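You operate a simulated robot arm through the tools that you are given. There is no shell and no other tool. Be economical: measure what you need, move in short steps, check, and stop when the job is done.

You run a simulated two-armed robot. Do the job below in one go: nothing can be reset, and whatever is moved stays where it is left.

Task
Wipe up the spill on the service table with the blue cloth and put it back.

Only the result counts: the job must be done as asked and must still hold three seconds after the hand-in. Knocking over, shifting, dropping, spilling or breaking anything else fails it. Flat cloth is picked up by pressing the open fingertips on it (5 to 10 N) and closing them slowly along it; thin cloth reads only 2 to 8 mm in the jaws.

Robot
Two 7-joint arms with two-finger parallel grippers on one trunk, on a base that drives. Base frame: it is fixed to the floor where the robot stands at the start and does not move with it; the origin is under the middle of the robot, x ahead of it, y to its left, z up; the surface under the hand at the start is at about z = 860. Readings come in mm, degrees, newtons and seconds.
The left shoulder is at the start at [20, 170, 1178], the right one opposite. With the tool pointing down near the work surface each hand reaches from about 200 to 680 mm from the robot's upright axis, wherever it stands, measured 20 degrees to its own side. Payload 3.8 kg a hand.
Tool frame (each hand has its own): the origin (TCP) lies between the finger pads and is the grasp point; the fingertips stand 30 mm ahead of it; z points along the fingers, y is the line along which they close. Largest opening 110 mm; finger width 20, thickness 10; the body of the gripper, 48 by 112 mm, starts 55 mm behind the TCP.
Orientation is that of the tool frame in the base frame, as a unit quaternion [x, y, z, w]. With the fingers straight down and closing along the base's y, the tool's x points along the base's -x, its y along +y and its z along -z.

Tools
- The arms move only by the tool servo_tool. It takes "left_steps", "right_steps" or both (then of equal length, played together; a hand with none holds still); each is a list that holds one entry, the list of rows, each a list of 6 numbers: the shift along the tool's x, y, z in mm, then the turn, a rotation vector about the tool's x, y, z in degrees. In form: [[[dx, dy, dz, wx, wy, wz], ...]]. A call has 1 to 8 rows; each row is the pose to reach, as a shift and turn from the pose commanded when the call began, along the tool's axes at that moment. "left_claw" and "right_claw" are, for a hand that has rows, the closure in counts, from 0 (fully open) to 255 (shut), set as the call begins (left out, the last holds). Each row takes 0.2 s and may step no farther than 50 mm and 8.6 degrees from the row before; otherwise, or with a gripper value out of range, the whole call is refused. Where a pose cannot be reached the arm comes as near as it can. A force on the tool above 40 N (or 10 N above the force at the start of the call, whichever is more), or a blocked arm, ends the call early, and 0.2 s more pass. The fingers move at their own pace (about 72 mm/s each) and stop on an object; they squeeze with about 41 N. The grip force told is the motor's: it shows also when the fingers shut on nothing. Time passes only in rows, and 0.2 s behind the last, so rows that repeat a pose let the fingers close. The reply holds the time, the measured pose of the TCP, the force on the tool along the base axes, the opening and the grip force, in the units named above and with some noise, with the torque about the TCP (base axes, N m) and any sound that the robot's microphone picked up.
- Cameras (640 x 400 px; columns grow to the right, rows downward): "scene" is now at [115.9, -3.4, 1333.4]; the picture's right is [-0.07, -1.00, 0.00], its down [-0.68, 0.05, -0.73] and it looks along [0.73, -0.06, -0.68] (base axes); focal length 249 px, centre (320, 200). "left" rides on the left gripper at [73, -17, -103] in its tool frame; the picture's right is [0.23, 0.97, 0.00], its down [-0.76, 0.18, -0.62] and it looks along [-0.61, 0.14, 0.78] (tool axes); focal length 222 px, centre (320, 200). "right" rides on the right gripper at [72, 17, -103] in its tool frame; the picture's right is [-0.23, 0.97, 0.00], its down [-0.76, -0.18, -0.62] and it looks along [-0.61, -0.14, 0.78] (tool axes); focal length 222 px, centre (320, 200). There is no depth. A picture from a camera that has moved, and an enlarged one, comes with that camera's place and axes in the base frame and with its lens. The place of the scene camera against the robot may be out by one fixed shift of up to 25 mm in any direction.
- snapshot(camera): a new picture of that camera. No time passes.
- lift_body(by): slides the trunk up (or, below 0, down) by that many mm; the arms and the scene camera ride with it, the base frame stays. It gives what a move gives, with no picture.
- base_move(legs): drives the robot by 1 to 6 legs, each [ahead, turn to the left] in mm and degrees, along the robot's own axes; the way and the turn of a leg run together, so that a leg with both is an arc; at most 1500 mm and 180 degrees a leg. The arms and the cameras ride along, it lands a little off, and it stops where it bumps. It gives what a move gives.
- turn_head(pan, tilt): turns the head with the scene camera to pan (to the left, within 80 degrees either way) and tilt (down, from -29 to 69), counted from straight ahead of the robot. It gives what a move gives.
- enlarge(camera, box): a new picture of the part [left, top, right, bottom] of that camera's present view, enlarged. No time passes.
- hand_in(): hands the job in; it is judged then, once.

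Work in short steps. Places have to be worked out from the pictures, the camera data and where the tool is seen: move nearer, look again, correct. Check each grasp and each placing, and mend what went wrong. You have 120 turns and 92 pictures in all, those below and enlarged ones among them. Open the grippers and draw the arms clear of the work before you hand the job in, unless the task says otherwise; then end with one line.

The tools are called after "Request:" as a command line: name --argument value ..., lists and objects as JSON in quotes. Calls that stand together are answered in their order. servo_tool: Moves the arms, as the interface text tells. Its arguments: {"type":"object","properties":{"left_steps":{"type":"array","items":{"type":"array","items":{"type":"array","items":{"type":"number"}}}},"left_claw":{"type":"number"},"right_steps":{"type":"array","items":{"type":"array","items":{"type":"array","items":{"type":"number"}}}},"right_claw":{"type":"number"}},"required":[]} The other tools are called the same way: lift_body (by) slides the trunk up or down; base_move (legs) drives the base; turn_head (pan, tilt) turns the head that bears the scene camera; snapshot (camera) takes a picture; enlarge (camera, box) takes an enlarged picture of a part of a camera's view; hand_in () hands the job in.

At the start:

```text
t: 0.0
left_eef_pos: [339.0, 111.2, 1135.4]
left_tcp_rot: [-0.002, 1.0, 0.001, 0.0]
left_contact_force: [0.3, -1.1, -0.3]
left_wrist_torque: [0.03, -0.01, 0.0]
left_width: 109.7
left_finger_force: 0.1
right_eef_pos: [411.8, -281.1, 1117.9]
right_tcp_rot: [-0.001, 1.0, 0.0, 0.0]
right_contact_force: [0.3, 0.1, -0.3]
right_wrist_torque: [-0.01, 0.02, 0.03]
right_width: 110.1
right_finger_force: 0.1
trunk travel left (down, up): [-275.0, 295.0]
robot x, y, heading: [0.7, -1.2, 0.1]
head pan, tilt: [-4.3, 42.7]
```

scene: 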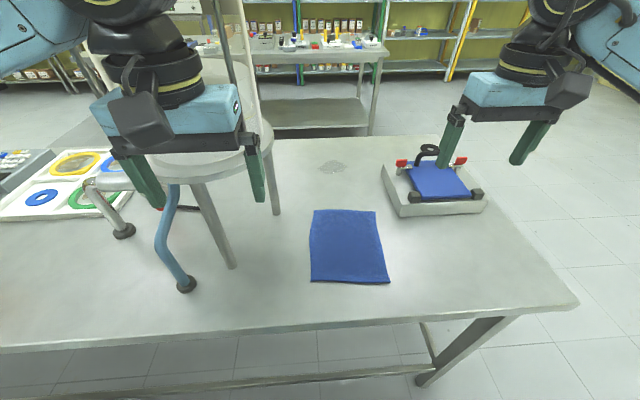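
right: 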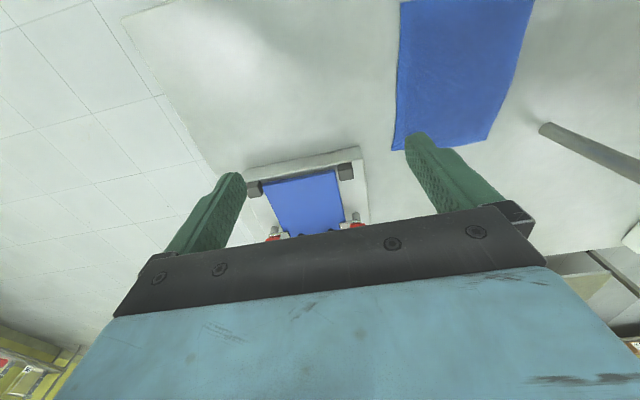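
left: 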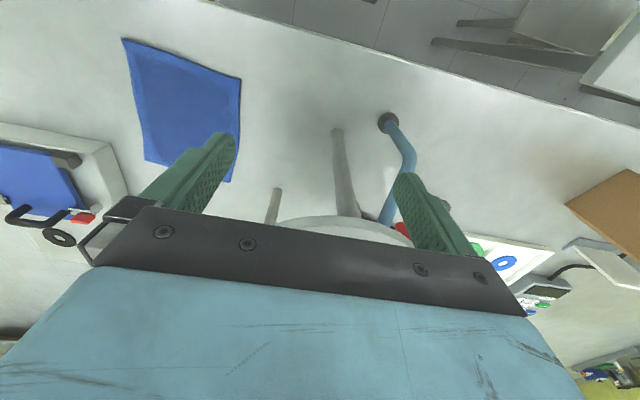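

I'll look closely at the cloth, the spill and the tray before moving.

Request:
enlarge --camera "scene" --box '[260, 130, 500, 290]'

Request:
enlarge --camera "scene" --box '[300, 145, 380, 195]'

```text
2.50 times, centred on (380, 210) of scene
camera zoom: at [115.9, -3.4, 1333.4], right [-0.07, -1.0, 0.0], down [-0.68, 0.05, -0.73], along [0.73, -0.06, -0.68], focal length 622 px, centre (170, 175)
```

zoom: 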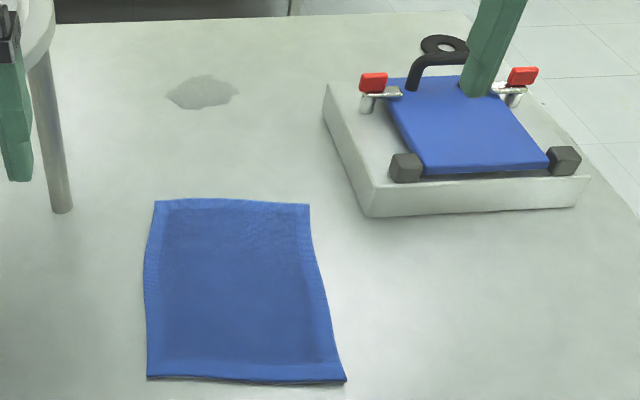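

```text
8.00 times, centred on (340, 170) of scene
camera zoom: at [115.9, -3.4, 1333.4], right [-0.07, -1.0, 0.0], down [-0.68, 0.05, -0.73], along [0.73, -0.06, -0.68], focal length 1990 px, centre (160, 440)
```

zoom: 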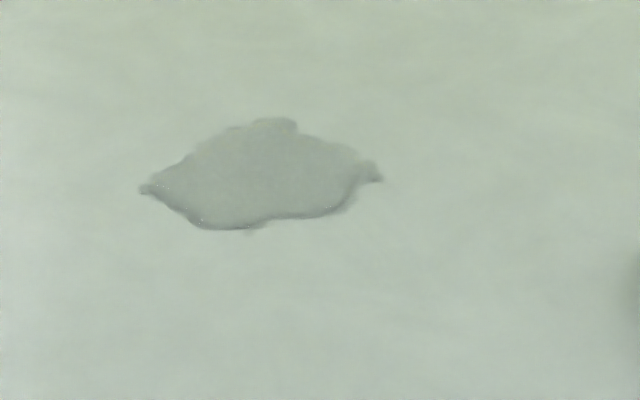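

The flat cloth lies at about x 370–580, y −10 to −190, and the spill is around (784, −97). That is beyond reach from here, so I look down at the gap between the robot and the table edge.

Request:
turn_head --pan 0 --tilt 69

Request:
snapshot --camera "scene"

Request:
turn_head --pan 35 --tilt 30

Request:
snapshot --camera "scene"

```text
t: 0.9
left_eef_pos: [339.1, 110.7, 1134.0]
left_tcp_rot: [-0.001, 1.0, 0.0, 0.0]
left_contact_force: [0.5, 0.0, 0.4]
left_wrist_torque: [-0.03, 0.01, 0.02]
left_width: 109.9
left_finger_force: 0.1
right_eef_pos: [411.9, -280.3, 1119.8]
right_tcp_rot: [-0.001, 1.0, 0.0, 0.0]
right_contact_force: [-0.7, 0.5, 0.7]
right_wrist_torque: [0.01, -0.01, 0.0]
right_width: 109.8
right_finger_force: 0.0
trunk travel left (down, up): [-275.0, 295.0]
robot x, y, heading: [1.2, -1.3, -0.1]
head pan, tilt: [0.0, 68.8]
```

```text
86 pictures are left
camera scene: at [89.0, 2.8, 1301.2], right [0.0, -1.0, 0.0], down [-0.93, 0.0, -0.36], along [0.36, 0.0, -0.93], focal length 249 px, centre (320, 200)
```

scene: 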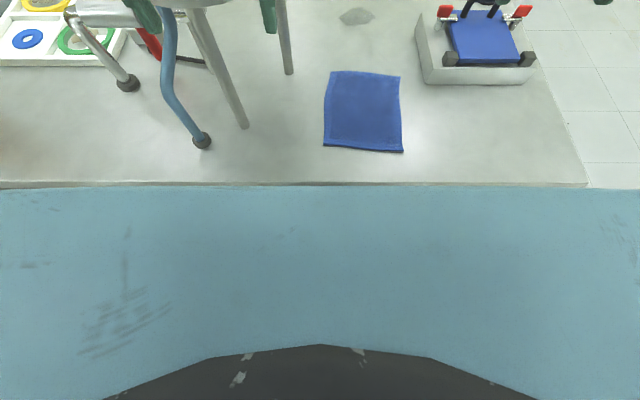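

```text
t: 1.9
left_eef_pos: [338.8, 111.9, 1134.0]
left_tcp_rot: [0.0, 1.0, 0.0, 0.0]
left_contact_force: [-0.4, -0.4, 0.8]
left_wrist_torque: [0.01, 0.03, -0.01]
left_width: 110.1
left_finger_force: 0.1
right_eef_pos: [413.3, -281.1, 1119.6]
right_tcp_rot: [0.0, 1.0, 0.001, 0.001]
right_contact_force: [0.2, 0.8, 0.2]
right_wrist_torque: [0.04, 0.01, -0.01]
right_width: 109.9
right_finger_force: 0.1
trunk travel left (down, up): [-275.0, 295.0]
robot x, y, heading: [3.9, -1.1, -0.2]
head pan, tilt: [35.0, 30.0]
```

```text
85 pictures are left
camera scene: at [107.1, 54.6, 1352.6], right [0.57, -0.82, 0.0], down [-0.41, -0.29, -0.87], along [0.71, 0.5, -0.5], focal length 249 px, centre (320, 200)
```

scene: 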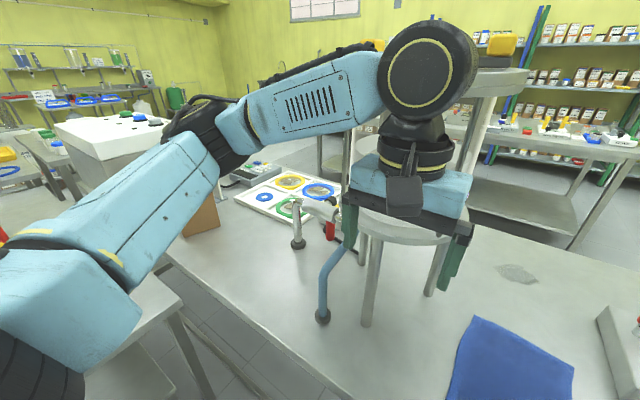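

The stool stands close to the left hand, so I draw the left arm back and up. I also tilt the right hand so its camera looks back at the robot's base and the table edge.

Request:
servo_tool --left_steps '[[[0, 0, -40, 0, 0, 0], [15, 10, -80, 0, 0, 0], [40, 25, -110, 0, 0, 0], [65, 45, -120, 0, 0, 0], [90, 65, -120, 0, 0, 0], [110, 80, -120, 0, 0, 0]]]' --right_steps '[[[0, 0, -25, 0, 8, 0], [0, 0, -50, 0, 16, 0], [0, 0, -75, 0, 24, 0], [0, 0, -100, 0, 32, 0], [0, 0, -100, 0, 40, 0], [0, 0, -100, 0, 48, 0]]]'

Request:
snapshot --camera "right"

```text
t: 3.4
left_eef_pos: [225.3, 194.6, 1254.7]
left_tcp_rot: [-0.001, 1.0, -0.001, -0.001]
left_contact_force: [-0.4, 0.1, 0.4]
left_wrist_torque: [-0.05, -0.02, 0.02]
left_width: 110.0
left_finger_force: 0.1
right_eef_pos: [356.1, -227.9, 1201.9]
right_tcp_rot: [0.001, 0.914, 0.0, -0.405]
right_contact_force: [-0.1, -0.2, -0.3]
right_wrist_torque: [-0.05, -0.03, 0.03]
right_width: 109.7
right_finger_force: 0.0
right hand out of reach, approached as far as the arm can: row 5, 6
trunk travel left (down, up): [-275.0, 295.0]
robot x, y, heading: [-0.7, 0.4, -0.1]
head pan, tilt: [35.0, 30.0]
```

```text
84 pictures are left
camera right: at [384.0, -211.2, 1324.9], right [0.15, 0.97, -0.17], down [0.97, -0.18, -0.15], along [-0.17, -0.14, -0.97], focal length 222 px, centre (320, 200)
```

right: 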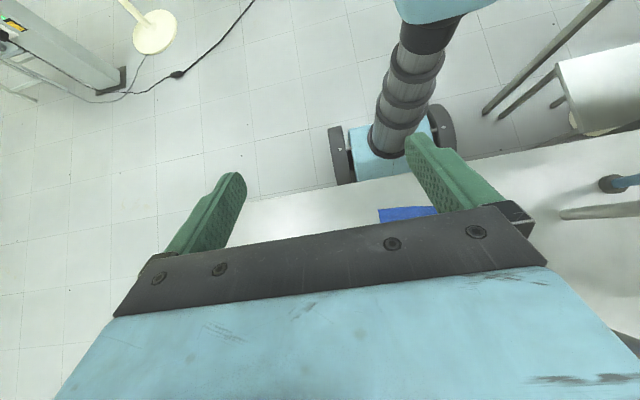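

The robot has a slim column on a low wheeled base that sits partly under the table. I check the table's lower rail against the base.

Request:
turn_head --pan -35 --tilt 50

Request:
snapshot --camera "scene"

Request:
enlarge --camera "right" --box '[300, 90, 500, 215]'

```text
t: 4.8
left_eef_pos: [228.7, 194.5, 1255.1]
left_tcp_rot: [-0.001, 1.0, 0.001, 0.001]
left_contact_force: [0.0, 0.9, 0.2]
left_wrist_torque: [-0.04, -0.03, -0.01]
left_width: 110.2
left_finger_force: 0.0
right_eef_pos: [358.1, -229.6, 1201.4]
right_tcp_rot: [0.001, 0.914, 0.001, -0.405]
right_contact_force: [0.6, -0.4, 0.3]
right_wrist_torque: [-0.02, 0.01, 0.01]
right_width: 109.8
right_finger_force: 0.1
trunk travel left (down, up): [-275.0, 295.0]
robot x, y, heading: [1.5, -0.5, -0.2]
head pan, tilt: [-35.0, 50.0]
```

```text
83 pictures are left
camera scene: at [96.1, -41.3, 1323.2], right [-0.57, -0.82, 0.0], down [-0.63, 0.44, -0.64], along [0.53, -0.37, -0.77], focal length 249 px, centre (320, 200)
```

scene: 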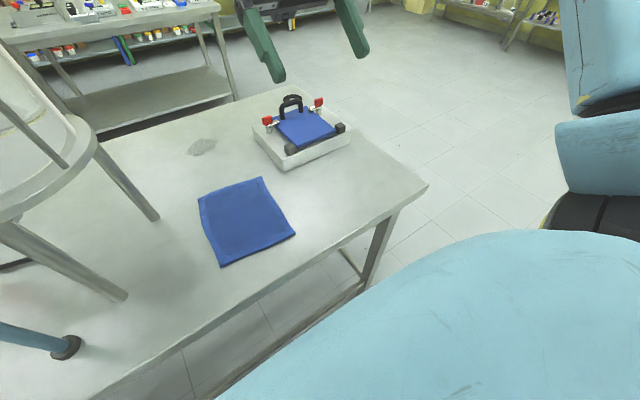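

```text
3.20 times, centred on (400, 152) of right
camera zoom: at [385.4, -212.3, 1324.3], right [0.15, 0.97, -0.17], down [0.97, -0.18, -0.15], along [-0.17, -0.14, -0.98], focal length 711 px, centre (64, 352)
```

zoom: 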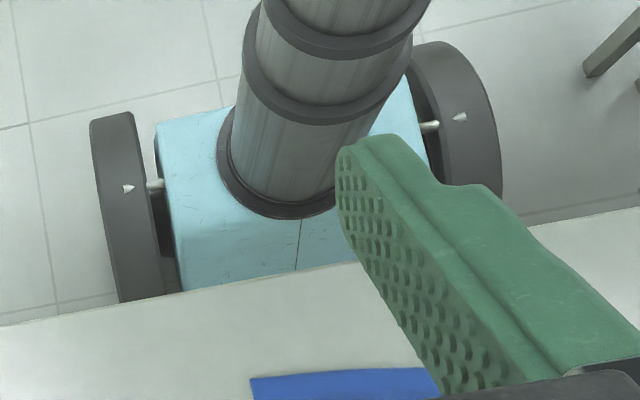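

The base front seems to be near x≈100 and the rail at x≈340, with the column well clear, so there is room. I drive 75 mm ahead and check the left hand against the chair.

Request:
base_move --legs '[[75, 0]]'

Request:
snapshot --camera "left"

Request:
turn_head --pan 10 --tilt 30

Request:
snapshot --camera "scene"

```text
t: 5.8
left_eef_pos: [299.0, 194.9, 1255.9]
left_tcp_rot: [-0.001, 1.0, 0.0, 0.0]
left_contact_force: [-0.2, -0.6, -0.4]
left_wrist_torque: [-0.03, 0.06, 0.0]
left_width: 109.7
left_finger_force: 0.0
right_eef_pos: [430.1, -228.3, 1201.0]
right_tcp_rot: [0.0, 0.914, 0.001, -0.406]
right_contact_force: [-0.3, -0.7, -0.8]
right_wrist_torque: [-0.01, -0.01, -0.02]
right_width: 110.4
right_finger_force: 0.1
trunk travel left (down, up): [-275.0, 295.0]
robot x, y, heading: [72.0, 1.9, 0.2]
head pan, tilt: [-35.0, 50.0]
```

```text
81 pictures are left
camera left: at [225.7, 176.8, 1357.6], right [-0.23, 0.97, 0.0], down [0.76, 0.18, 0.62], along [0.61, 0.14, -0.78], focal length 222 px, centre (320, 200)
```

left: 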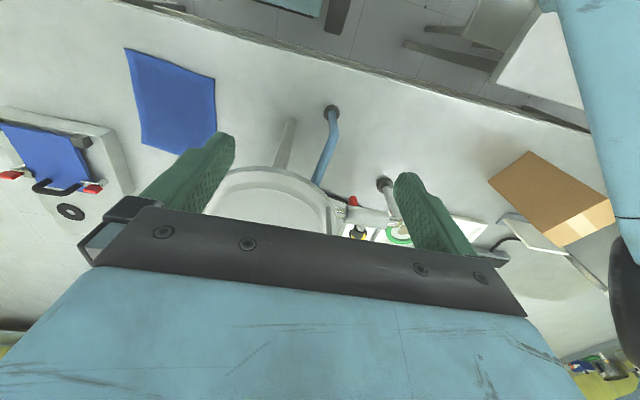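

```text
t: 6.9
left_eef_pos: [299.3, 193.6, 1254.3]
left_tcp_rot: [0.0, 1.0, 0.0, 0.0]
left_contact_force: [0.6, -0.5, 0.0]
left_wrist_torque: [0.0, -0.04, 0.03]
left_width: 110.0
left_finger_force: 0.1
right_eef_pos: [428.6, -228.5, 1201.2]
right_tcp_rot: [0.0, 0.914, 0.001, -0.405]
right_contact_force: [-0.6, -0.8, 0.2]
right_wrist_torque: [0.03, -0.05, 0.03]
right_width: 110.2
right_finger_force: 0.1
trunk travel left (down, up): [-275.0, 295.0]
robot x, y, heading: [71.3, -1.6, 0.2]
head pan, tilt: [10.0, 30.0]
```

```text
80 pictures are left
camera scene: at [193.4, 18.5, 1352.7], right [0.17, -0.98, 0.0], down [-0.49, -0.09, -0.87], along [0.85, 0.15, -0.5], focal length 249 px, centre (320, 200)
```

scene: 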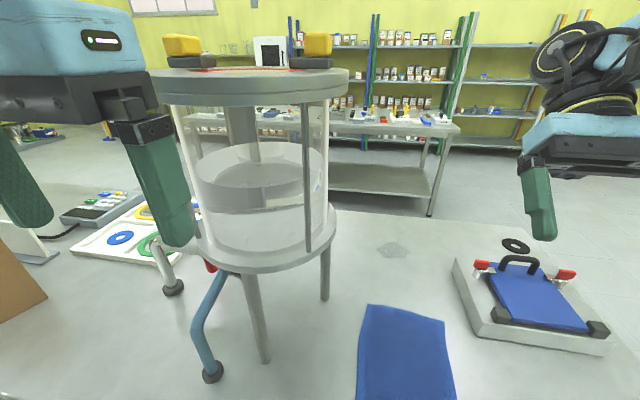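

This shows a tall liquid vessel on a stand to the left, with its rim at about x≥413, y 43–283. I swing the left hand well out to the left and back, away from it, and bring the right hand upright again.

Request:
servo_tool --left_steps '[[[25, 20, 0, 0, 0, 0], [45, 60, 0, 0, 0, 0], [55, 105, 0, 0, 0, 0], [60, 150, 0, 0, 0, 0], [60, 195, 0, 0, 0, 0], [60, 235, 0, 0, 0, 0]]]' --right_steps '[[[0, 0, 0, 0, -8, 0], [0, 0, 0, 0, -16, 0], [0, 0, 0, 0, -24, 0], [0, 0, 0, 0, -32, 0], [0, 0, 0, 0, -40, 0], [0, 0, 0, 0, -48, 0]]]'

Request:
snapshot --camera "scene"

```text
t: 8.3
left_eef_pos: [291.7, 345.0, 1228.5]
left_tcp_rot: [-0.001, 1.0, 0.0, 0.0]
left_contact_force: [-0.2, -0.2, -0.2]
left_wrist_torque: [-0.01, 0.0, -0.01]
left_width: 110.1
left_finger_force: 0.0
left hand out of reach, approached as far as the arm can: row 4, 5, 6
right_eef_pos: [428.6, -228.2, 1200.5]
right_tcp_rot: [0.001, 1.0, 0.002, 0.002]
right_contact_force: [-1.3, 0.0, 0.1]
right_wrist_torque: [0.01, -0.02, -0.02]
right_width: 110.5
right_finger_force: 0.0
trunk travel left (down, up): [-275.0, 295.0]
robot x, y, heading: [69.9, 4.4, 0.1]
head pan, tilt: [10.0, 30.0]
```

```text
79 pictures are left
camera scene: at [193.3, 18.6, 1352.7], right [0.17, -0.98, 0.0], down [-0.49, -0.09, -0.87], along [0.85, 0.15, -0.5], focal length 249 px, centre (320, 200)
```

scene: 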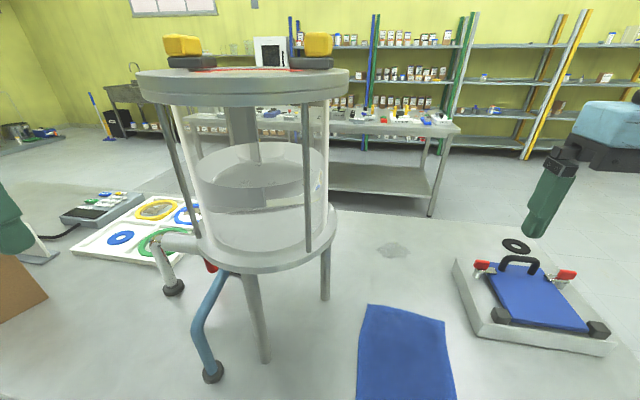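

The left hand is clear of the vessel now. I drive another 90 mm ahead so that the spill comes within reach.

Request:
base_move --legs '[[90, 0]]'

Request:
turn_head --pan -10 --tilt 50

Request:
snapshot --camera "scene"

Request:
snapshot --camera "right"

```text
t: 9.4
left_eef_pos: [357.9, 343.7, 1229.0]
left_tcp_rot: [0.002, 1.0, -0.001, 0.0]
left_contact_force: [-0.4, 0.2, -0.2]
left_wrist_torque: [0.04, -0.04, -0.01]
left_width: 109.8
left_finger_force: 0.1
right_eef_pos: [493.0, -230.1, 1200.4]
right_tcp_rot: [0.003, 1.0, 0.001, 0.002]
right_contact_force: [-0.7, 0.2, -0.1]
right_wrist_torque: [-0.01, -0.04, 0.02]
right_width: 109.8
right_finger_force: 0.1
trunk travel left (down, up): [-275.0, 295.0]
robot x, y, heading: [137.4, -0.7, -0.2]
head pan, tilt: [10.0, 30.0]
stopped in leg 1: the robot was blocked; the commanded pose is now the measured one
```

```text
t: 10.2
left_eef_pos: [362.2, 344.8, 1228.2]
left_tcp_rot: [0.001, 1.0, 0.0, 0.0]
left_contact_force: [0.0, 0.0, -0.3]
left_wrist_torque: [0.0, -0.02, -0.01]
left_width: 110.4
left_finger_force: 0.0
right_eef_pos: [495.0, -230.1, 1199.7]
right_tcp_rot: [0.003, 1.0, 0.0, 0.001]
right_contact_force: [-1.0, -0.1, 0.6]
right_wrist_torque: [0.01, 0.0, 0.02]
right_width: 110.2
right_finger_force: 0.1
trunk travel left (down, up): [-275.0, 295.0]
robot x, y, heading: [138.5, 0.7, -0.1]
head pan, tilt: [-10.0, 50.0]
```

```text
78 pictures are left
camera scene: at [247.0, -10.7, 1323.2], right [-0.18, -0.98, 0.0], down [-0.75, 0.14, -0.64], along [0.63, -0.11, -0.77], focal length 249 px, centre (320, 200)
```

scene: 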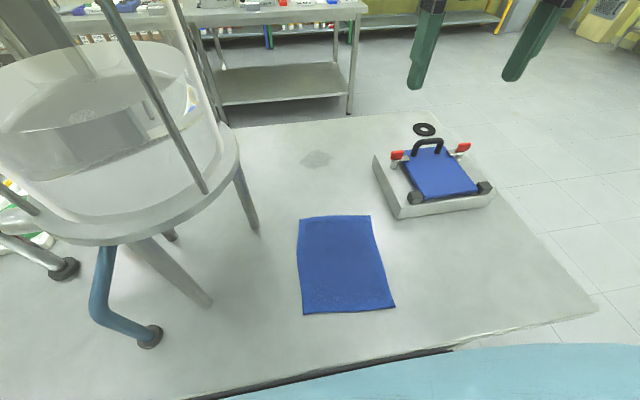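

```text
77 pictures are left
camera right: at [421.9, -212.5, 1303.5], right [0.23, 0.97, 0.0], down [0.76, -0.18, 0.63], along [0.61, -0.14, -0.78], focal length 222 px, centre (320, 200)
```

right: 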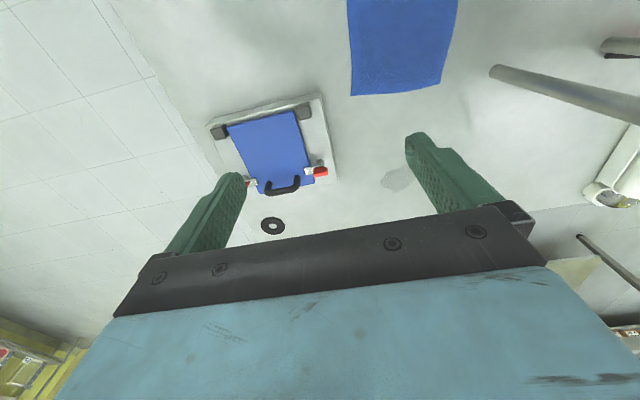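

The drive stopped at 137 mm, probably against the table edge; nothing appears to have moved. The right camera puts the spill at about (750, −99) and the cloth's far edge at x≈540–556, which is within reach, so I back off a few mm and go over the cloth's far part.

Request:
base_move --legs '[[-10, 0]]'

Request:
servo_tool --right_steps '[[[0, 30, 40, 0, 0, 0], [0, 70, 80, 0, 0, 0], [0, 105, 120, 0, 0, 0], [0, 125, 160, 0, 0, 0], [0, 125, 190, 0, 0, 0]]]' --right_claw 0

Request:
snapshot --camera "right"

Request:
snapshot --camera "scene"

```text
t: 11.0
left_eef_pos: [350.7, 344.3, 1227.9]
left_tcp_rot: [0.001, 1.0, 0.001, 0.0]
left_contact_force: [-0.4, 0.6, 0.3]
left_wrist_torque: [0.01, -0.03, 0.02]
left_width: 109.8
left_finger_force: 0.2
right_eef_pos: [484.6, -230.3, 1199.1]
right_tcp_rot: [0.003, 1.0, 0.0, 0.001]
right_contact_force: [-0.1, -0.1, -0.2]
right_wrist_torque: [0.02, 0.0, 0.02]
right_width: 110.4
right_finger_force: 0.1
trunk travel left (down, up): [-275.0, 295.0]
robot x, y, heading: [127.1, 0.1, -0.3]
head pan, tilt: [-10.0, 50.0]
```

```text
refused: row 2 steps farther than a row can; nothing moved
```

```text
76 pictures are left
camera right: at [412.2, -212.6, 1303.4], right [0.23, 0.97, 0.0], down [0.76, -0.18, 0.62], along [0.61, -0.14, -0.78], focal length 222 px, centre (320, 200)
```

right: 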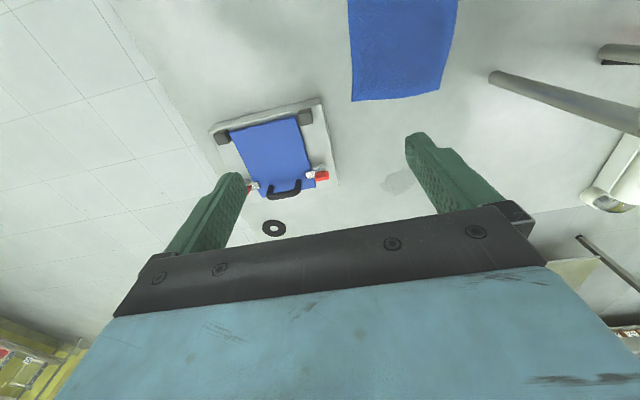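

```text
75 pictures are left
camera scene: at [237.2, -10.8, 1323.2], right [-0.18, -0.98, 0.0], down [-0.75, 0.14, -0.64], along [0.63, -0.11, -0.77], focal length 249 px, centre (320, 200)
```

scene: 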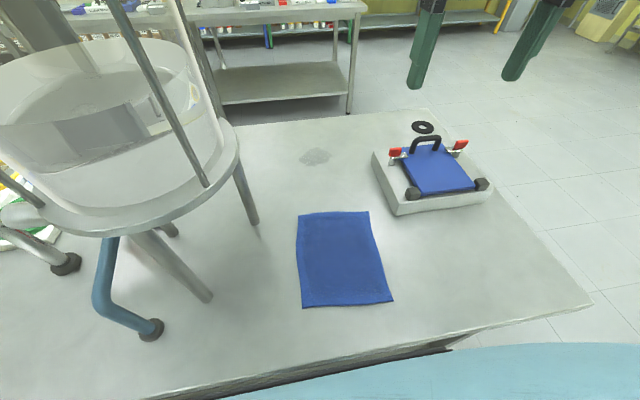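

The picture shows nothing disturbed. I repeat the approach in smaller steps, aiming at (515, −99).

Request:
servo_tool --right_steps '[[[-6, 25, 30, 0, 0, 0], [-12, 53, 60, 0, 0, 0], [-18, 80, 95, 0, 0, 0], [-24, 108, 130, 0, 0, 0], [-30, 131, 165, 0, 0, 0], [-30, 131, 195, 0, 0, 0]]]' --right_claw 0

Request:
snapshot --camera "right"

Request:
snapshot --camera "scene"

```text
t: 12.4
left_eef_pos: [351.7, 344.4, 1228.6]
left_tcp_rot: [0.002, 1.0, -0.001, -0.001]
left_contact_force: [0.8, 1.3, 0.8]
left_wrist_torque: [0.02, 0.01, 0.0]
left_width: 109.9
left_finger_force: 0.1
right_eef_pos: [515.7, -101.9, 1004.7]
right_tcp_rot: [0.003, 1.0, 0.001, 0.001]
right_contact_force: [0.3, -0.2, 0.1]
right_wrist_torque: [0.03, 0.0, -0.01]
right_width: 110.0
right_finger_force: 0.1
trunk travel left (down, up): [-275.0, 295.0]
robot x, y, heading: [128.7, -0.3, -0.3]
head pan, tilt: [-10.0, 50.0]
```

```text
74 pictures are left
camera right: at [442.4, -84.1, 1107.1], right [0.23, 0.97, 0.0], down [0.76, -0.18, 0.62], along [0.61, -0.14, -0.78], focal length 222 px, centre (320, 200)
```

right: 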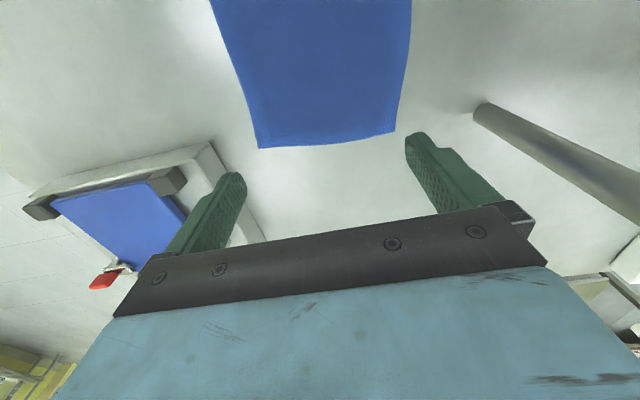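

```text
73 pictures are left
camera scene: at [237.6, -11.4, 1323.2], right [-0.18, -0.98, 0.0], down [-0.75, 0.14, -0.64], along [0.63, -0.11, -0.77], focal length 249 px, centre (320, 200)
```

scene: 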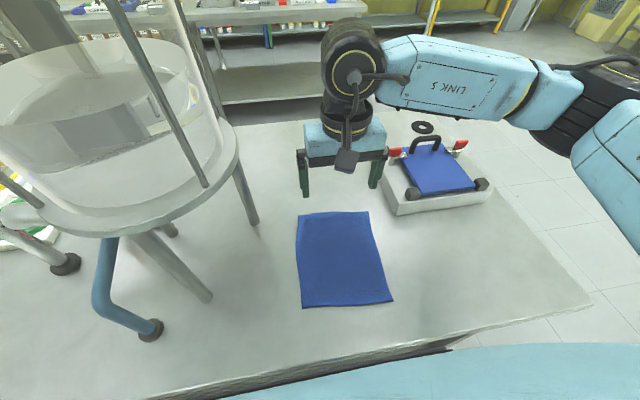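

The cloth's far edge is confirmed at x≈541–558, y −22 to −183, at table height 860. I narrow the jaws to about 60 mm and descend to just above the cloth.

Request:
servo_tool --right_steps '[[[0, 0, 40, 0, 0, 0], [0, 0, 80, 0, 0, 0], [0, 0, 100, 0, 0, 0], [0, 0, 108, 0, 0, 0], [0, 0, 108, 0, 0, 0]]]' --right_claw 115

Request:
servo_tool --right_steps '[[[0, 0, 2, 0, 0, 0], [0, 0, 4, 0, 0, 0], [0, 0, 5, 0, 0, 0], [0, 0, 5, 0, 0, 0]]]'

```text
t: 13.6
left_eef_pos: [351.5, 343.9, 1228.3]
left_tcp_rot: [0.001, 1.0, 0.0, -0.001]
left_contact_force: [0.5, -0.3, -0.5]
left_wrist_torque: [0.0, 0.01, 0.02]
left_width: 110.0
left_finger_force: 0.0
right_eef_pos: [517.5, -99.2, 897.7]
right_tcp_rot: [0.002, 1.0, 0.0, 0.001]
right_contact_force: [0.3, 0.9, -0.4]
right_wrist_torque: [0.01, -0.01, 0.01]
right_width: 60.0
right_finger_force: 0.1
trunk travel left (down, up): [-275.0, 295.0]
robot x, y, heading: [129.2, -2.6, -0.3]
head pan, tilt: [-10.0, 50.0]
```

```text
t: 14.6
left_eef_pos: [350.9, 344.2, 1228.8]
left_tcp_rot: [0.001, 1.0, 0.0, -0.001]
left_contact_force: [0.3, 0.1, -0.3]
left_wrist_torque: [0.0, -0.04, 0.01]
left_width: 109.9
left_finger_force: 0.0
right_eef_pos: [517.0, -99.6, 893.2]
right_tcp_rot: [0.002, 1.0, 0.001, 0.002]
right_contact_force: [1.3, -3.0, 11.1]
right_wrist_torque: [-0.09, -0.07, 0.02]
right_width: 60.4
right_finger_force: 0.0
trunk travel left (down, up): [-275.0, 295.0]
robot x, y, heading: [130.0, 3.7, -0.2]
head pan, tilt: [-10.0, 50.0]
```

Contact gives about 11 N at z 893. I ease off slightly and close slowly.

Request:
servo_tool --right_steps '[[[0, 0, -0.5, 0, 0, 0], [0, 0, -0.5, 0, 0, 0]]]' --right_claw 140

Request:
servo_tool --right_steps '[[[0, 0, 0, 0, 0, 0], [0, 0, 0, 0, 0, 0]]]' --right_claw 165

Request:
servo_tool --right_steps '[[[0, 0, 0, 0, 0, 0], [0, 0, 0, 0, 0, 0]]]' --right_claw 190

Request:
snapshot --camera "right"

```text
t: 15.2
left_eef_pos: [351.1, 345.2, 1230.1]
left_tcp_rot: [0.001, 1.0, 0.0, -0.001]
left_contact_force: [0.1, 0.0, 0.7]
left_wrist_torque: [0.0, -0.01, -0.02]
left_width: 110.1
left_finger_force: 0.1
right_eef_pos: [515.9, -97.5, 892.7]
right_tcp_rot: [0.002, 1.0, 0.001, 0.002]
right_contact_force: [0.1, 0.6, 11.3]
right_wrist_torque: [0.02, -0.04, 0.01]
right_width: 48.9
right_finger_force: 0.0
trunk travel left (down, up): [-275.0, 295.0]
robot x, y, heading: [130.1, 2.2, -0.0]
head pan, tilt: [-10.0, 50.0]
```

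```text
t: 15.8
left_eef_pos: [351.5, 344.1, 1228.4]
left_tcp_rot: [0.0, 1.0, 0.0, -0.001]
left_contact_force: [0.2, 0.3, 0.6]
left_wrist_torque: [-0.01, 0.03, -0.02]
left_width: 110.2
left_finger_force: 0.0
right_eef_pos: [516.6, -98.2, 893.0]
right_tcp_rot: [0.002, 1.0, 0.0, 0.001]
right_contact_force: [0.4, 0.0, 11.1]
right_wrist_torque: [-0.02, -0.04, -0.01]
right_width: 37.7
right_finger_force: 0.1
trunk travel left (down, up): [-275.0, 295.0]
robot x, y, heading: [124.3, -1.2, -0.2]
head pan, tilt: [-10.0, 50.0]
```

```text
t: 16.4
left_eef_pos: [350.9, 344.2, 1229.7]
left_tcp_rot: [0.001, 1.0, 0.0, -0.001]
left_contact_force: [0.3, 1.0, 0.7]
left_wrist_torque: [0.0, -0.02, 0.0]
left_width: 110.1
left_finger_force: 0.0
right_eef_pos: [516.8, -98.1, 892.5]
right_tcp_rot: [0.002, 1.0, 0.0, 0.002]
right_contact_force: [-0.9, -0.1, 11.6]
right_wrist_torque: [0.0, -0.05, -0.02]
right_width: 27.2
right_finger_force: 0.1
trunk travel left (down, up): [-275.0, 295.0]
robot x, y, heading: [131.3, 0.3, -0.3]
head pan, tilt: [-10.0, 50.0]
```

```text
72 pictures are left
camera right: at [444.0, -81.6, 996.3], right [0.23, 0.97, 0.0], down [0.76, -0.18, 0.63], along [0.61, -0.14, -0.78], focal length 222 px, centre (320, 200)
```

right: 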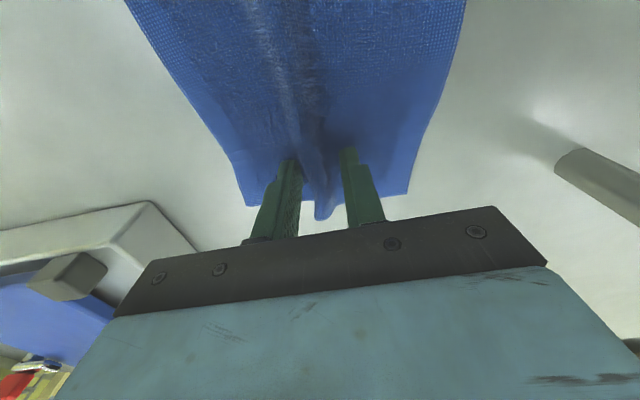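

The cloth is bunching up into a ridge between the fingers, as wanted. I close the rest of the way.

Request:
servo_tool --right_steps '[[[0, 0, 0, 0, 0, 0], [0, 0, 0, 0, 0, 0]]]' --right_claw 215

Request:
servo_tool --right_steps '[[[0, 0, 0, 0, 0, 0], [0, 0, 0, 0, 0, 0], [0, 0, 0, 0, 0, 0]]]' --right_claw 255

Request:
snapshot --camera "right"

```text
t: 17.0
left_eef_pos: [350.7, 344.8, 1229.3]
left_tcp_rot: [0.001, 1.0, 0.0, -0.002]
left_contact_force: [-0.1, -0.1, -0.1]
left_wrist_torque: [0.01, 0.03, -0.02]
left_width: 110.1
left_finger_force: 0.0
right_eef_pos: [516.1, -98.7, 893.5]
right_tcp_rot: [0.002, 1.0, 0.001, 0.002]
right_contact_force: [0.1, -0.3, 11.7]
right_wrist_torque: [-0.03, -0.02, 0.0]
right_width: 16.2
right_finger_force: 0.0
trunk travel left (down, up): [-275.0, 295.0]
robot x, y, heading: [126.4, 5.3, -0.4]
head pan, tilt: [-10.0, 50.0]
```

```text
t: 17.8
left_eef_pos: [350.0, 343.4, 1228.6]
left_tcp_rot: [0.001, 1.0, 0.001, 0.0]
left_contact_force: [-1.0, -0.8, 0.1]
left_wrist_torque: [-0.03, -0.02, 0.0]
left_width: 109.9
left_finger_force: 0.1
right_eef_pos: [515.9, -98.6, 893.8]
right_tcp_rot: [0.003, 1.0, 0.001, 0.002]
right_contact_force: [0.1, -0.2, 14.0]
right_wrist_torque: [0.02, -0.04, 0.01]
right_width: 4.7
right_finger_force: 40.9
trunk travel left (down, up): [-275.0, 295.0]
robot x, y, heading: [128.5, -0.1, -0.1]
head pan, tilt: [-10.0, 50.0]
```

```text
71 pictures are left
camera right: at [443.8, -81.4, 996.5], right [0.23, 0.97, 0.0], down [0.76, -0.18, 0.63], along [0.61, -0.14, -0.78], focal length 222 px, centre (320, 200)
```

right: 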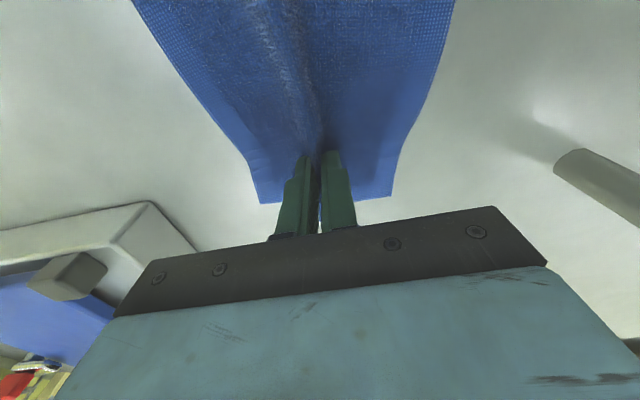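

The cloth is gripped (4.7 mm, 41 N). I drag it ahead flat toward the spill with light pressure.

Request:
servo_tool --right_steps '[[[-20, 0, -1, 0, 0, 0], [-50, 0, -1, 0, 0, 0], [-80, 0, -1, 0, 0, 0], [-110, 0, -1, 0, 0, 0], [-140, 0, -1, 0, 0, 0], [-165, 0, -1, 0, 0, 0]]]'

Request:
snapshot --camera "right"

Request:
snapshot --camera "scene"

```text
t: 19.2
left_eef_pos: [351.0, 345.3, 1229.3]
left_tcp_rot: [0.0, 1.0, 0.0, 0.0]
left_contact_force: [0.6, 0.5, -0.3]
left_wrist_torque: [-0.01, -0.02, 0.01]
left_width: 110.1
left_finger_force: 0.0
right_eef_pos: [680.9, -98.4, 892.7]
right_tcp_rot: [0.002, 1.0, 0.0, 0.001]
right_contact_force: [-1.8, 0.8, 9.3]
right_wrist_torque: [0.0, 0.01, 0.02]
right_width: 4.6
right_finger_force: 40.9
trunk travel left (down, up): [-275.0, 295.0]
robot x, y, heading: [131.4, 1.5, -0.3]
head pan, tilt: [-10.0, 50.0]
```

```text
70 pictures are left
camera right: at [607.1, -81.6, 996.8], right [0.23, 0.97, 0.0], down [0.76, -0.18, 0.63], along [0.61, -0.14, -0.78], focal length 222 px, centre (320, 200)
```

right: 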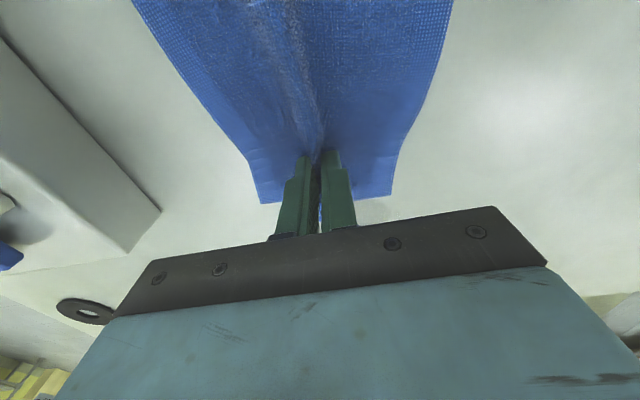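

```text
69 pictures are left
camera scene: at [236.8, -10.4, 1323.3], right [-0.18, -0.98, 0.0], down [-0.75, 0.14, -0.64], along [0.63, -0.11, -0.77], focal length 249 px, centre (320, 200)
```

scene: 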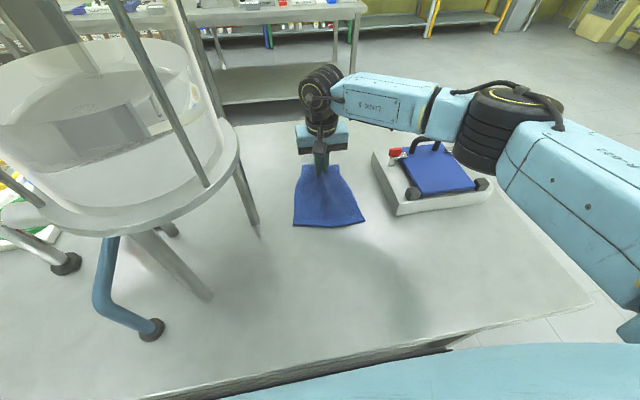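

The cloth trails flat and the drag works well. I continue over the spill to x≈795.

Request:
servo_tool --right_steps '[[[-25, 0, 0, 0, 0, 0], [-50, 0, 0, 0, 0, 0], [-75, 0, 0, 0, 0, 0], [-95, 0, 0, 0, 0, 0], [-115, 0, 0, 0, 0, 0]]]'

Request:
snapshot --camera "scene"

```text
t: 20.4
left_eef_pos: [352.3, 344.9, 1229.1]
left_tcp_rot: [0.001, 1.0, -0.001, -0.001]
left_contact_force: [0.0, 0.0, -0.3]
left_wrist_torque: [0.02, -0.05, 0.02]
left_width: 110.0
left_finger_force: 0.1
right_eef_pos: [748.3, -103.0, 895.6]
right_tcp_rot: [0.003, 1.0, 0.001, 0.001]
right_contact_force: [0.7, 0.5, 0.2]
right_wrist_torque: [-0.02, 0.0, 0.01]
right_width: 4.5
right_finger_force: 40.8
right hand out of reach, approached as far as the arm can: row 3, 4, 5
trunk travel left (down, up): [-275.0, 295.0]
robot x, y, heading: [130.8, -2.1, -0.2]
head pan, tilt: [-10.0, 50.0]
```

```text
68 pictures are left
camera scene: at [237.5, -10.6, 1323.1], right [-0.18, -0.98, 0.0], down [-0.75, 0.14, -0.64], along [0.63, -0.11, -0.77], focal length 249 px, centre (320, 200)
```

scene: 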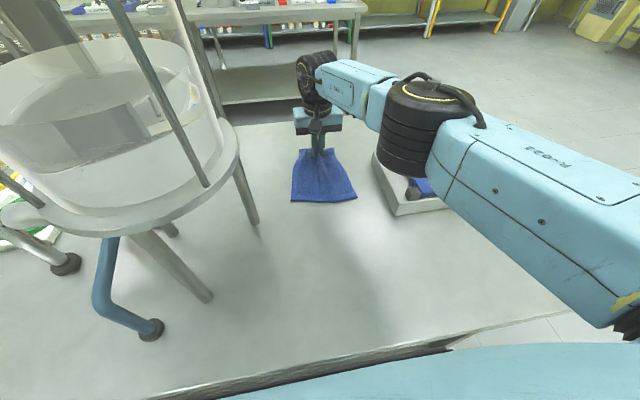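

Reach ends at x≈748 with the tool upright. I tilt the fingers outward in place, slightly raised, to gain reach.

Request:
servo_tool --right_steps '[[[0, 0, -3, 0, -8, 0], [0, 0, -3, 0, -16, 0], [0, 0, -3, 0, -24, 0], [0, 0, -3, 0, -32, 0], [0, 0, -3, 0, -32, 0]]]'

```text
t: 21.6
left_eef_pos: [353.2, 345.1, 1229.2]
left_tcp_rot: [0.0, 1.0, 0.0, 0.0]
left_contact_force: [-0.6, 0.4, 0.2]
left_wrist_torque: [0.01, -0.01, 0.05]
left_width: 109.8
left_finger_force: 0.0
right_eef_pos: [749.8, -103.2, 898.1]
right_tcp_rot: [0.003, 0.961, 0.001, 0.277]
right_contact_force: [0.0, 0.5, -0.1]
right_wrist_torque: [-0.04, 0.03, 0.01]
right_width: 4.4
right_finger_force: 40.6
trunk travel left (down, up): [-275.0, 295.0]
robot x, y, heading: [132.0, 0.3, -0.1]
head pan, tilt: [-10.0, 50.0]
```

The tilt was reached without trouble. I lower to contact and push ahead over the spill, then look.

Request:
servo_tool --right_steps '[[[2, 0, 3.4, 0, 0, 0], [-12.7, 0, 12.6, 0, 0, 0], [-29, 0, 22.8, 0, 0, 0], [-44, 0, 32, 0, 0, 0], [-57, 0, 40.5, 0, 0, 0]]]'

Request:
snapshot --camera "right"

Request:
snapshot --camera "scene"

```text
t: 22.8
left_eef_pos: [351.8, 345.9, 1228.3]
left_tcp_rot: [0.001, 1.0, 0.0, -0.001]
left_contact_force: [0.5, -0.5, 0.3]
left_wrist_torque: [-0.02, 0.01, 0.01]
left_width: 109.9
left_finger_force: 0.0
right_eef_pos: [819.7, -103.6, 896.6]
right_tcp_rot: [0.002, 0.961, 0.0, 0.277]
right_contact_force: [-0.5, -0.2, -0.2]
right_wrist_torque: [-0.04, -0.02, 0.02]
right_width: 4.4
right_finger_force: 40.9
trunk travel left (down, up): [-275.0, 295.0]
robot x, y, heading: [125.6, -0.3, -0.1]
head pan, tilt: [-10.0, 50.0]
```

```text
67 pictures are left
camera right: at [702.9, -87.3, 944.8], right [0.2, 0.97, 0.12], down [0.31, -0.18, 0.93], along [0.93, -0.15, -0.34], focal length 222 px, centre (320, 200)
```

right: 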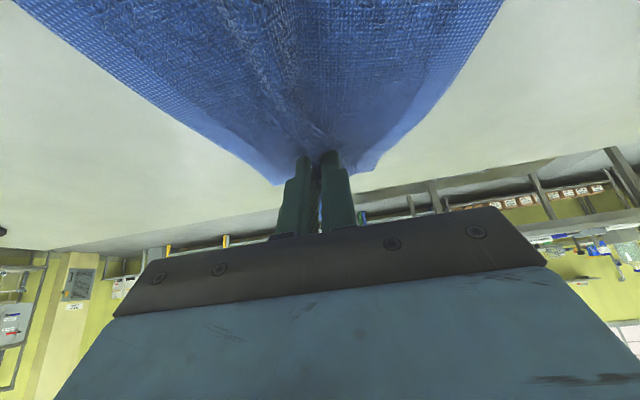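

```text
66 pictures are left
camera scene: at [237.7, -10.4, 1323.1], right [-0.18, -0.98, 0.0], down [-0.75, 0.14, -0.64], along [0.63, -0.11, -0.77], focal length 249 px, centre (320, 200)
```

scene: 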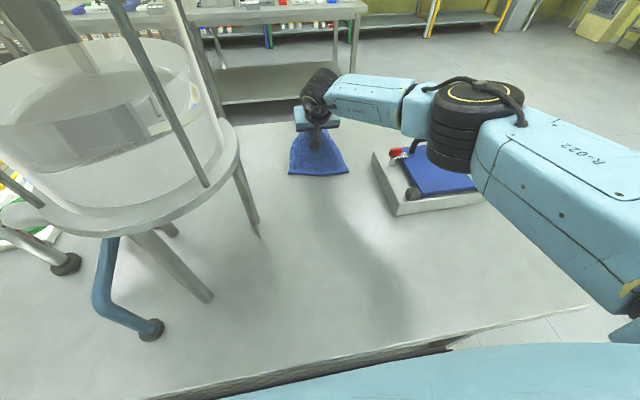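

The cloth covers the spill area but without pressure. I press it to the table and stroke back toward me and sideways across the spill.

Request:
servo_tool --right_steps '[[[1.6, 0, 2.5, 0, 0, 0], [2.4, 0, 3.8, 0, 0, 0]]]'

```text
t: 23.4
left_eef_pos: [350.6, 344.4, 1229.5]
left_tcp_rot: [0.001, 1.0, 0.0, 0.0]
left_contact_force: [-0.6, -0.5, 0.2]
left_wrist_torque: [0.01, 0.05, 0.01]
left_width: 109.9
left_finger_force: 0.1
right_eef_pos: [819.0, -104.5, 893.2]
right_tcp_rot: [0.004, 0.96, 0.0, 0.279]
right_contact_force: [1.8, -2.4, 11.1]
right_wrist_torque: [-0.1, -0.1, -0.03]
right_width: 4.4
right_finger_force: 41.2
trunk travel left (down, up): [-275.0, 295.0]
robot x, y, heading: [127.5, -0.8, -0.5]
head pan, tilt: [-10.0, 50.0]
```

Contact gives 11 N at z 893. I stroke back across the spill.

Request:
servo_tool --right_steps '[[[19, 0, -11.7, 0, 0, 0], [38, 0, -23.3, 0, 0, 0], [56, 0, -35, 0, 0, 0], [75, 0, -46.6, 0, 0, 0], [93, 0, -58.3, 0, 0, 0]]]'

Request:
snapshot --camera "scene"

Request:
snapshot --camera "right"

```text
t: 24.6
left_eef_pos: [348.5, 344.8, 1229.1]
left_tcp_rot: [0.002, 1.0, 0.0, 0.0]
left_contact_force: [1.1, 0.8, -0.3]
left_wrist_torque: [-0.01, -0.01, -0.02]
left_width: 110.0
left_finger_force: 0.0
right_eef_pos: [709.0, -102.9, 892.5]
right_tcp_rot: [0.003, 0.96, 0.0, 0.281]
right_contact_force: [4.7, -0.8, 25.4]
right_wrist_torque: [-0.03, -0.34, 0.01]
right_width: 4.3
right_finger_force: 41.2
trunk travel left (down, up): [-275.0, 295.0]
robot x, y, heading: [125.4, 2.1, -0.2]
head pan, tilt: [-10.0, 50.0]
```

```text
65 pictures are left
camera scene: at [236.0, -10.5, 1323.4], right [-0.18, -0.98, 0.0], down [-0.75, 0.14, -0.64], along [0.63, -0.11, -0.77], focal length 249 px, centre (320, 200)
```

scene: 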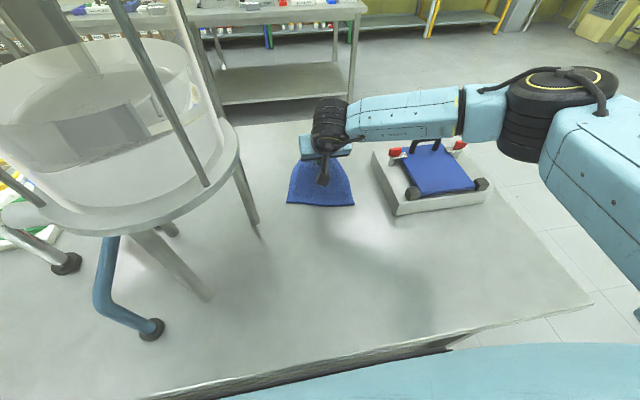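

```text
64 pictures are left
camera right: at [592.0, -85.9, 941.1], right [0.2, 0.97, 0.12], down [0.31, -0.18, 0.93], along [0.93, -0.15, -0.33], focal length 222 px, centre (320, 200)
```

right: 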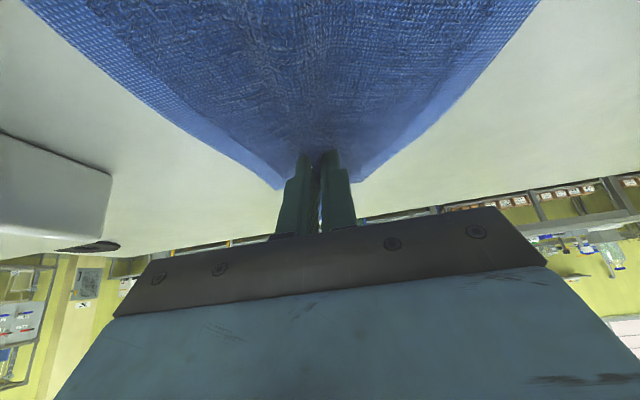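

The force rose to 25 N on the bunched cloth. I lift a little and draw back to see what is left of the spill.

Request:
servo_tool --right_steps '[[[-10, 0, -17, 0, 0, 0], [-5, 0, -52, 0, 0, 0], [30, 0, -75, 0, 0, 0], [65, 0, -95, 0, 0, 0], [95, 0, -115, 0, 0, 0], [127, 0, -130, 0, 0, 0]]]'

Request:
enlarge --camera "scene" --box '[240, 110, 400, 210]'

Request:
snapshot --camera "right"

```text
t: 26.0
left_eef_pos: [350.9, 345.0, 1228.5]
left_tcp_rot: [0.001, 1.0, 0.0, 0.0]
left_contact_force: [-0.6, -0.1, -0.5]
left_wrist_torque: [-0.05, 0.0, -0.01]
left_width: 110.0
left_finger_force: 0.2
right_eef_pos: [531.3, -105.2, 935.2]
right_tcp_rot: [0.003, 0.961, -0.001, 0.278]
right_contact_force: [0.7, -0.2, -0.9]
right_wrist_torque: [-0.02, 0.01, 0.01]
right_width: 4.6
right_finger_force: 41.3
trunk travel left (down, up): [-275.0, 295.0]
robot x, y, heading: [129.3, -0.0, -0.5]
head pan, tilt: [-10.0, 50.0]
```

```text
4.00 times, centred on (320, 160) of scene
camera zoom: at [237.3, -10.8, 1323.2], right [-0.18, -0.98, 0.0], down [-0.75, 0.14, -0.64], along [0.63, -0.11, -0.77], focal length 995 px, centre (320, 360)
```

zoom: 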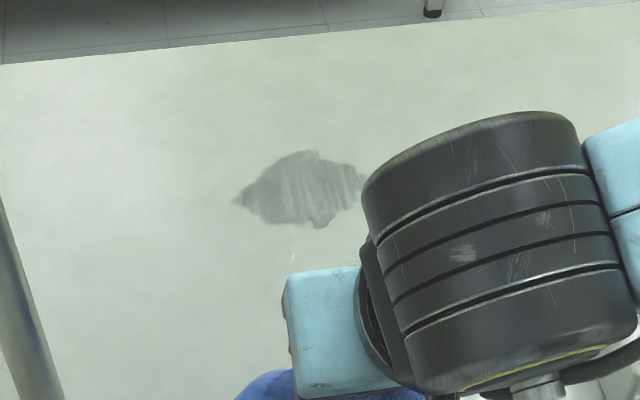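

```text
62 pictures are left
camera right: at [414.5, -87.4, 984.3], right [0.2, 0.97, 0.12], down [0.31, -0.18, 0.93], along [0.93, -0.15, -0.34], focal length 222 px, centre (320, 200)
```

right: 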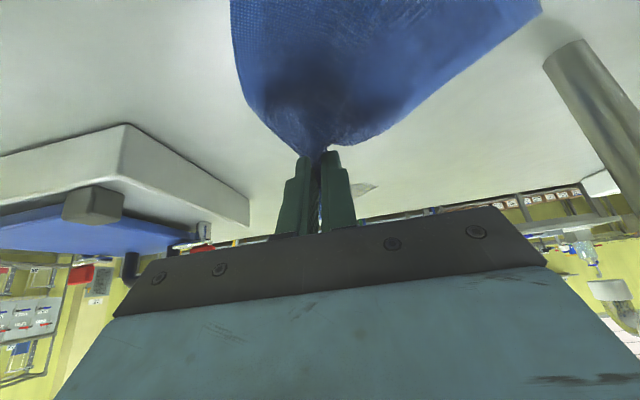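

The spill is now streaky, so the wiping works but needs more passes. I go back and do a pressed forward stroke along y≈−65.

Request:
servo_tool --right_steps '[[[-30, 10, 27, 0, 0, 0], [-60, 20, 55, 0, 0, 0], [-90, 30, 82, 0, 0, 0], [-119.8, 40, 110, 0, 0, 0], [-113.4, 40, 120.4, 0, 0, 0], [-145.6, 40, 140.5, 0, 0, 0], [-177.8, 40, 160.7, 0, 0, 0], [-210.9, 40, 181.4, 0, 0, 0]]]'

```text
t: 27.8
left_eef_pos: [348.2, 345.4, 1229.2]
left_tcp_rot: [0.001, 1.0, 0.0, -0.001]
left_contact_force: [0.9, -0.8, -0.6]
left_wrist_torque: [0.0, -0.01, 0.0]
left_width: 110.2
left_finger_force: 0.1
right_eef_pos: [809.3, -64.1, 892.5]
right_tcp_rot: [0.001, 0.96, 0.002, 0.279]
right_contact_force: [-1.5, 1.9, 18.0]
right_wrist_torque: [0.02, -0.03, 0.01]
right_width: 4.4
right_finger_force: 41.1
trunk travel left (down, up): [-275.0, 295.0]
robot x, y, heading: [131.2, -2.7, -0.3]
head pan, tilt: [-10.0, 50.0]
```

Good pressed contact at 18 N. I zigzag: shift right, stroke back, shift right, stroke ahead.

Request:
servo_tool --right_steps '[[[0, -20, 0, 0, 0, 0], [32.2, -20, -20.1, 0, 0, 0], [64.4, -20, -40.3, 0, 0, 0], [97.5, -20, -61, 0, 0, 0], [97.5, -40, -61, 0, 0, 0], [64.4, -40, -40.3, 0, 0, 0], [32.2, -40, -20.1, 0, 0, 0], [0, -40, 0, 0, 0, 0]]]'

Request:
servo_tool --right_steps '[[[0, -18, 0, 0, 0, 0], [32.2, -18, -20.1, 0, 0, 0], [64.4, -18, -40.3, 0, 0, 0], [97.5, -18, -61, 0, 0, 0], [97.5, -38, -61, 0, 0, 0], [64.4, -38, -40.3, 0, 0, 0], [32.2, -38, -20.1, 0, 0, 0], [0, -38, 0, 0, 0, 0]]]'

Request:
snapshot --camera "scene"

```text
t: 29.6
left_eef_pos: [349.7, 345.7, 1228.7]
left_tcp_rot: [0.001, 1.0, 0.0, 0.0]
left_contact_force: [0.0, -0.2, -0.5]
left_wrist_torque: [0.0, -0.05, 0.03]
left_width: 110.3
left_finger_force: 0.1
right_eef_pos: [810.2, -104.4, 893.4]
right_tcp_rot: [0.001, 0.961, 0.001, 0.277]
right_contact_force: [-2.6, 1.6, 15.7]
right_wrist_torque: [-0.04, -0.03, 0.02]
right_width: 4.8
right_finger_force: 41.1
trunk travel left (down, up): [-275.0, 295.0]
robot x, y, heading: [131.0, -0.2, -0.1]
head pan, tilt: [-10.0, 50.0]
```

```text
t: 31.4
left_eef_pos: [349.1, 345.1, 1228.6]
left_tcp_rot: [0.001, 1.0, 0.0, 0.0]
left_contact_force: [0.1, 0.1, -0.5]
left_wrist_torque: [-0.02, -0.02, 0.02]
left_width: 110.2
left_finger_force: 0.0
right_eef_pos: [807.5, -139.9, 894.0]
right_tcp_rot: [0.001, 0.961, 0.0, 0.278]
right_contact_force: [-1.1, 1.7, 15.2]
right_wrist_torque: [0.03, -0.02, 0.02]
right_width: 4.7
right_finger_force: 41.0
trunk travel left (down, up): [-275.0, 295.0]
robot x, y, heading: [123.8, -1.3, -0.2]
head pan, tilt: [-10.0, 50.0]
```

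```text
61 pictures are left
camera scene: at [235.9, -9.7, 1323.3], right [-0.18, -0.98, 0.0], down [-0.75, 0.14, -0.64], along [0.63, -0.11, -0.77], focal length 249 px, centre (320, 200)
```

scene: 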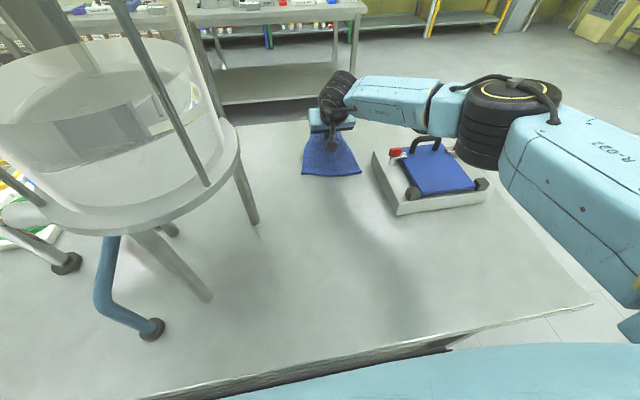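

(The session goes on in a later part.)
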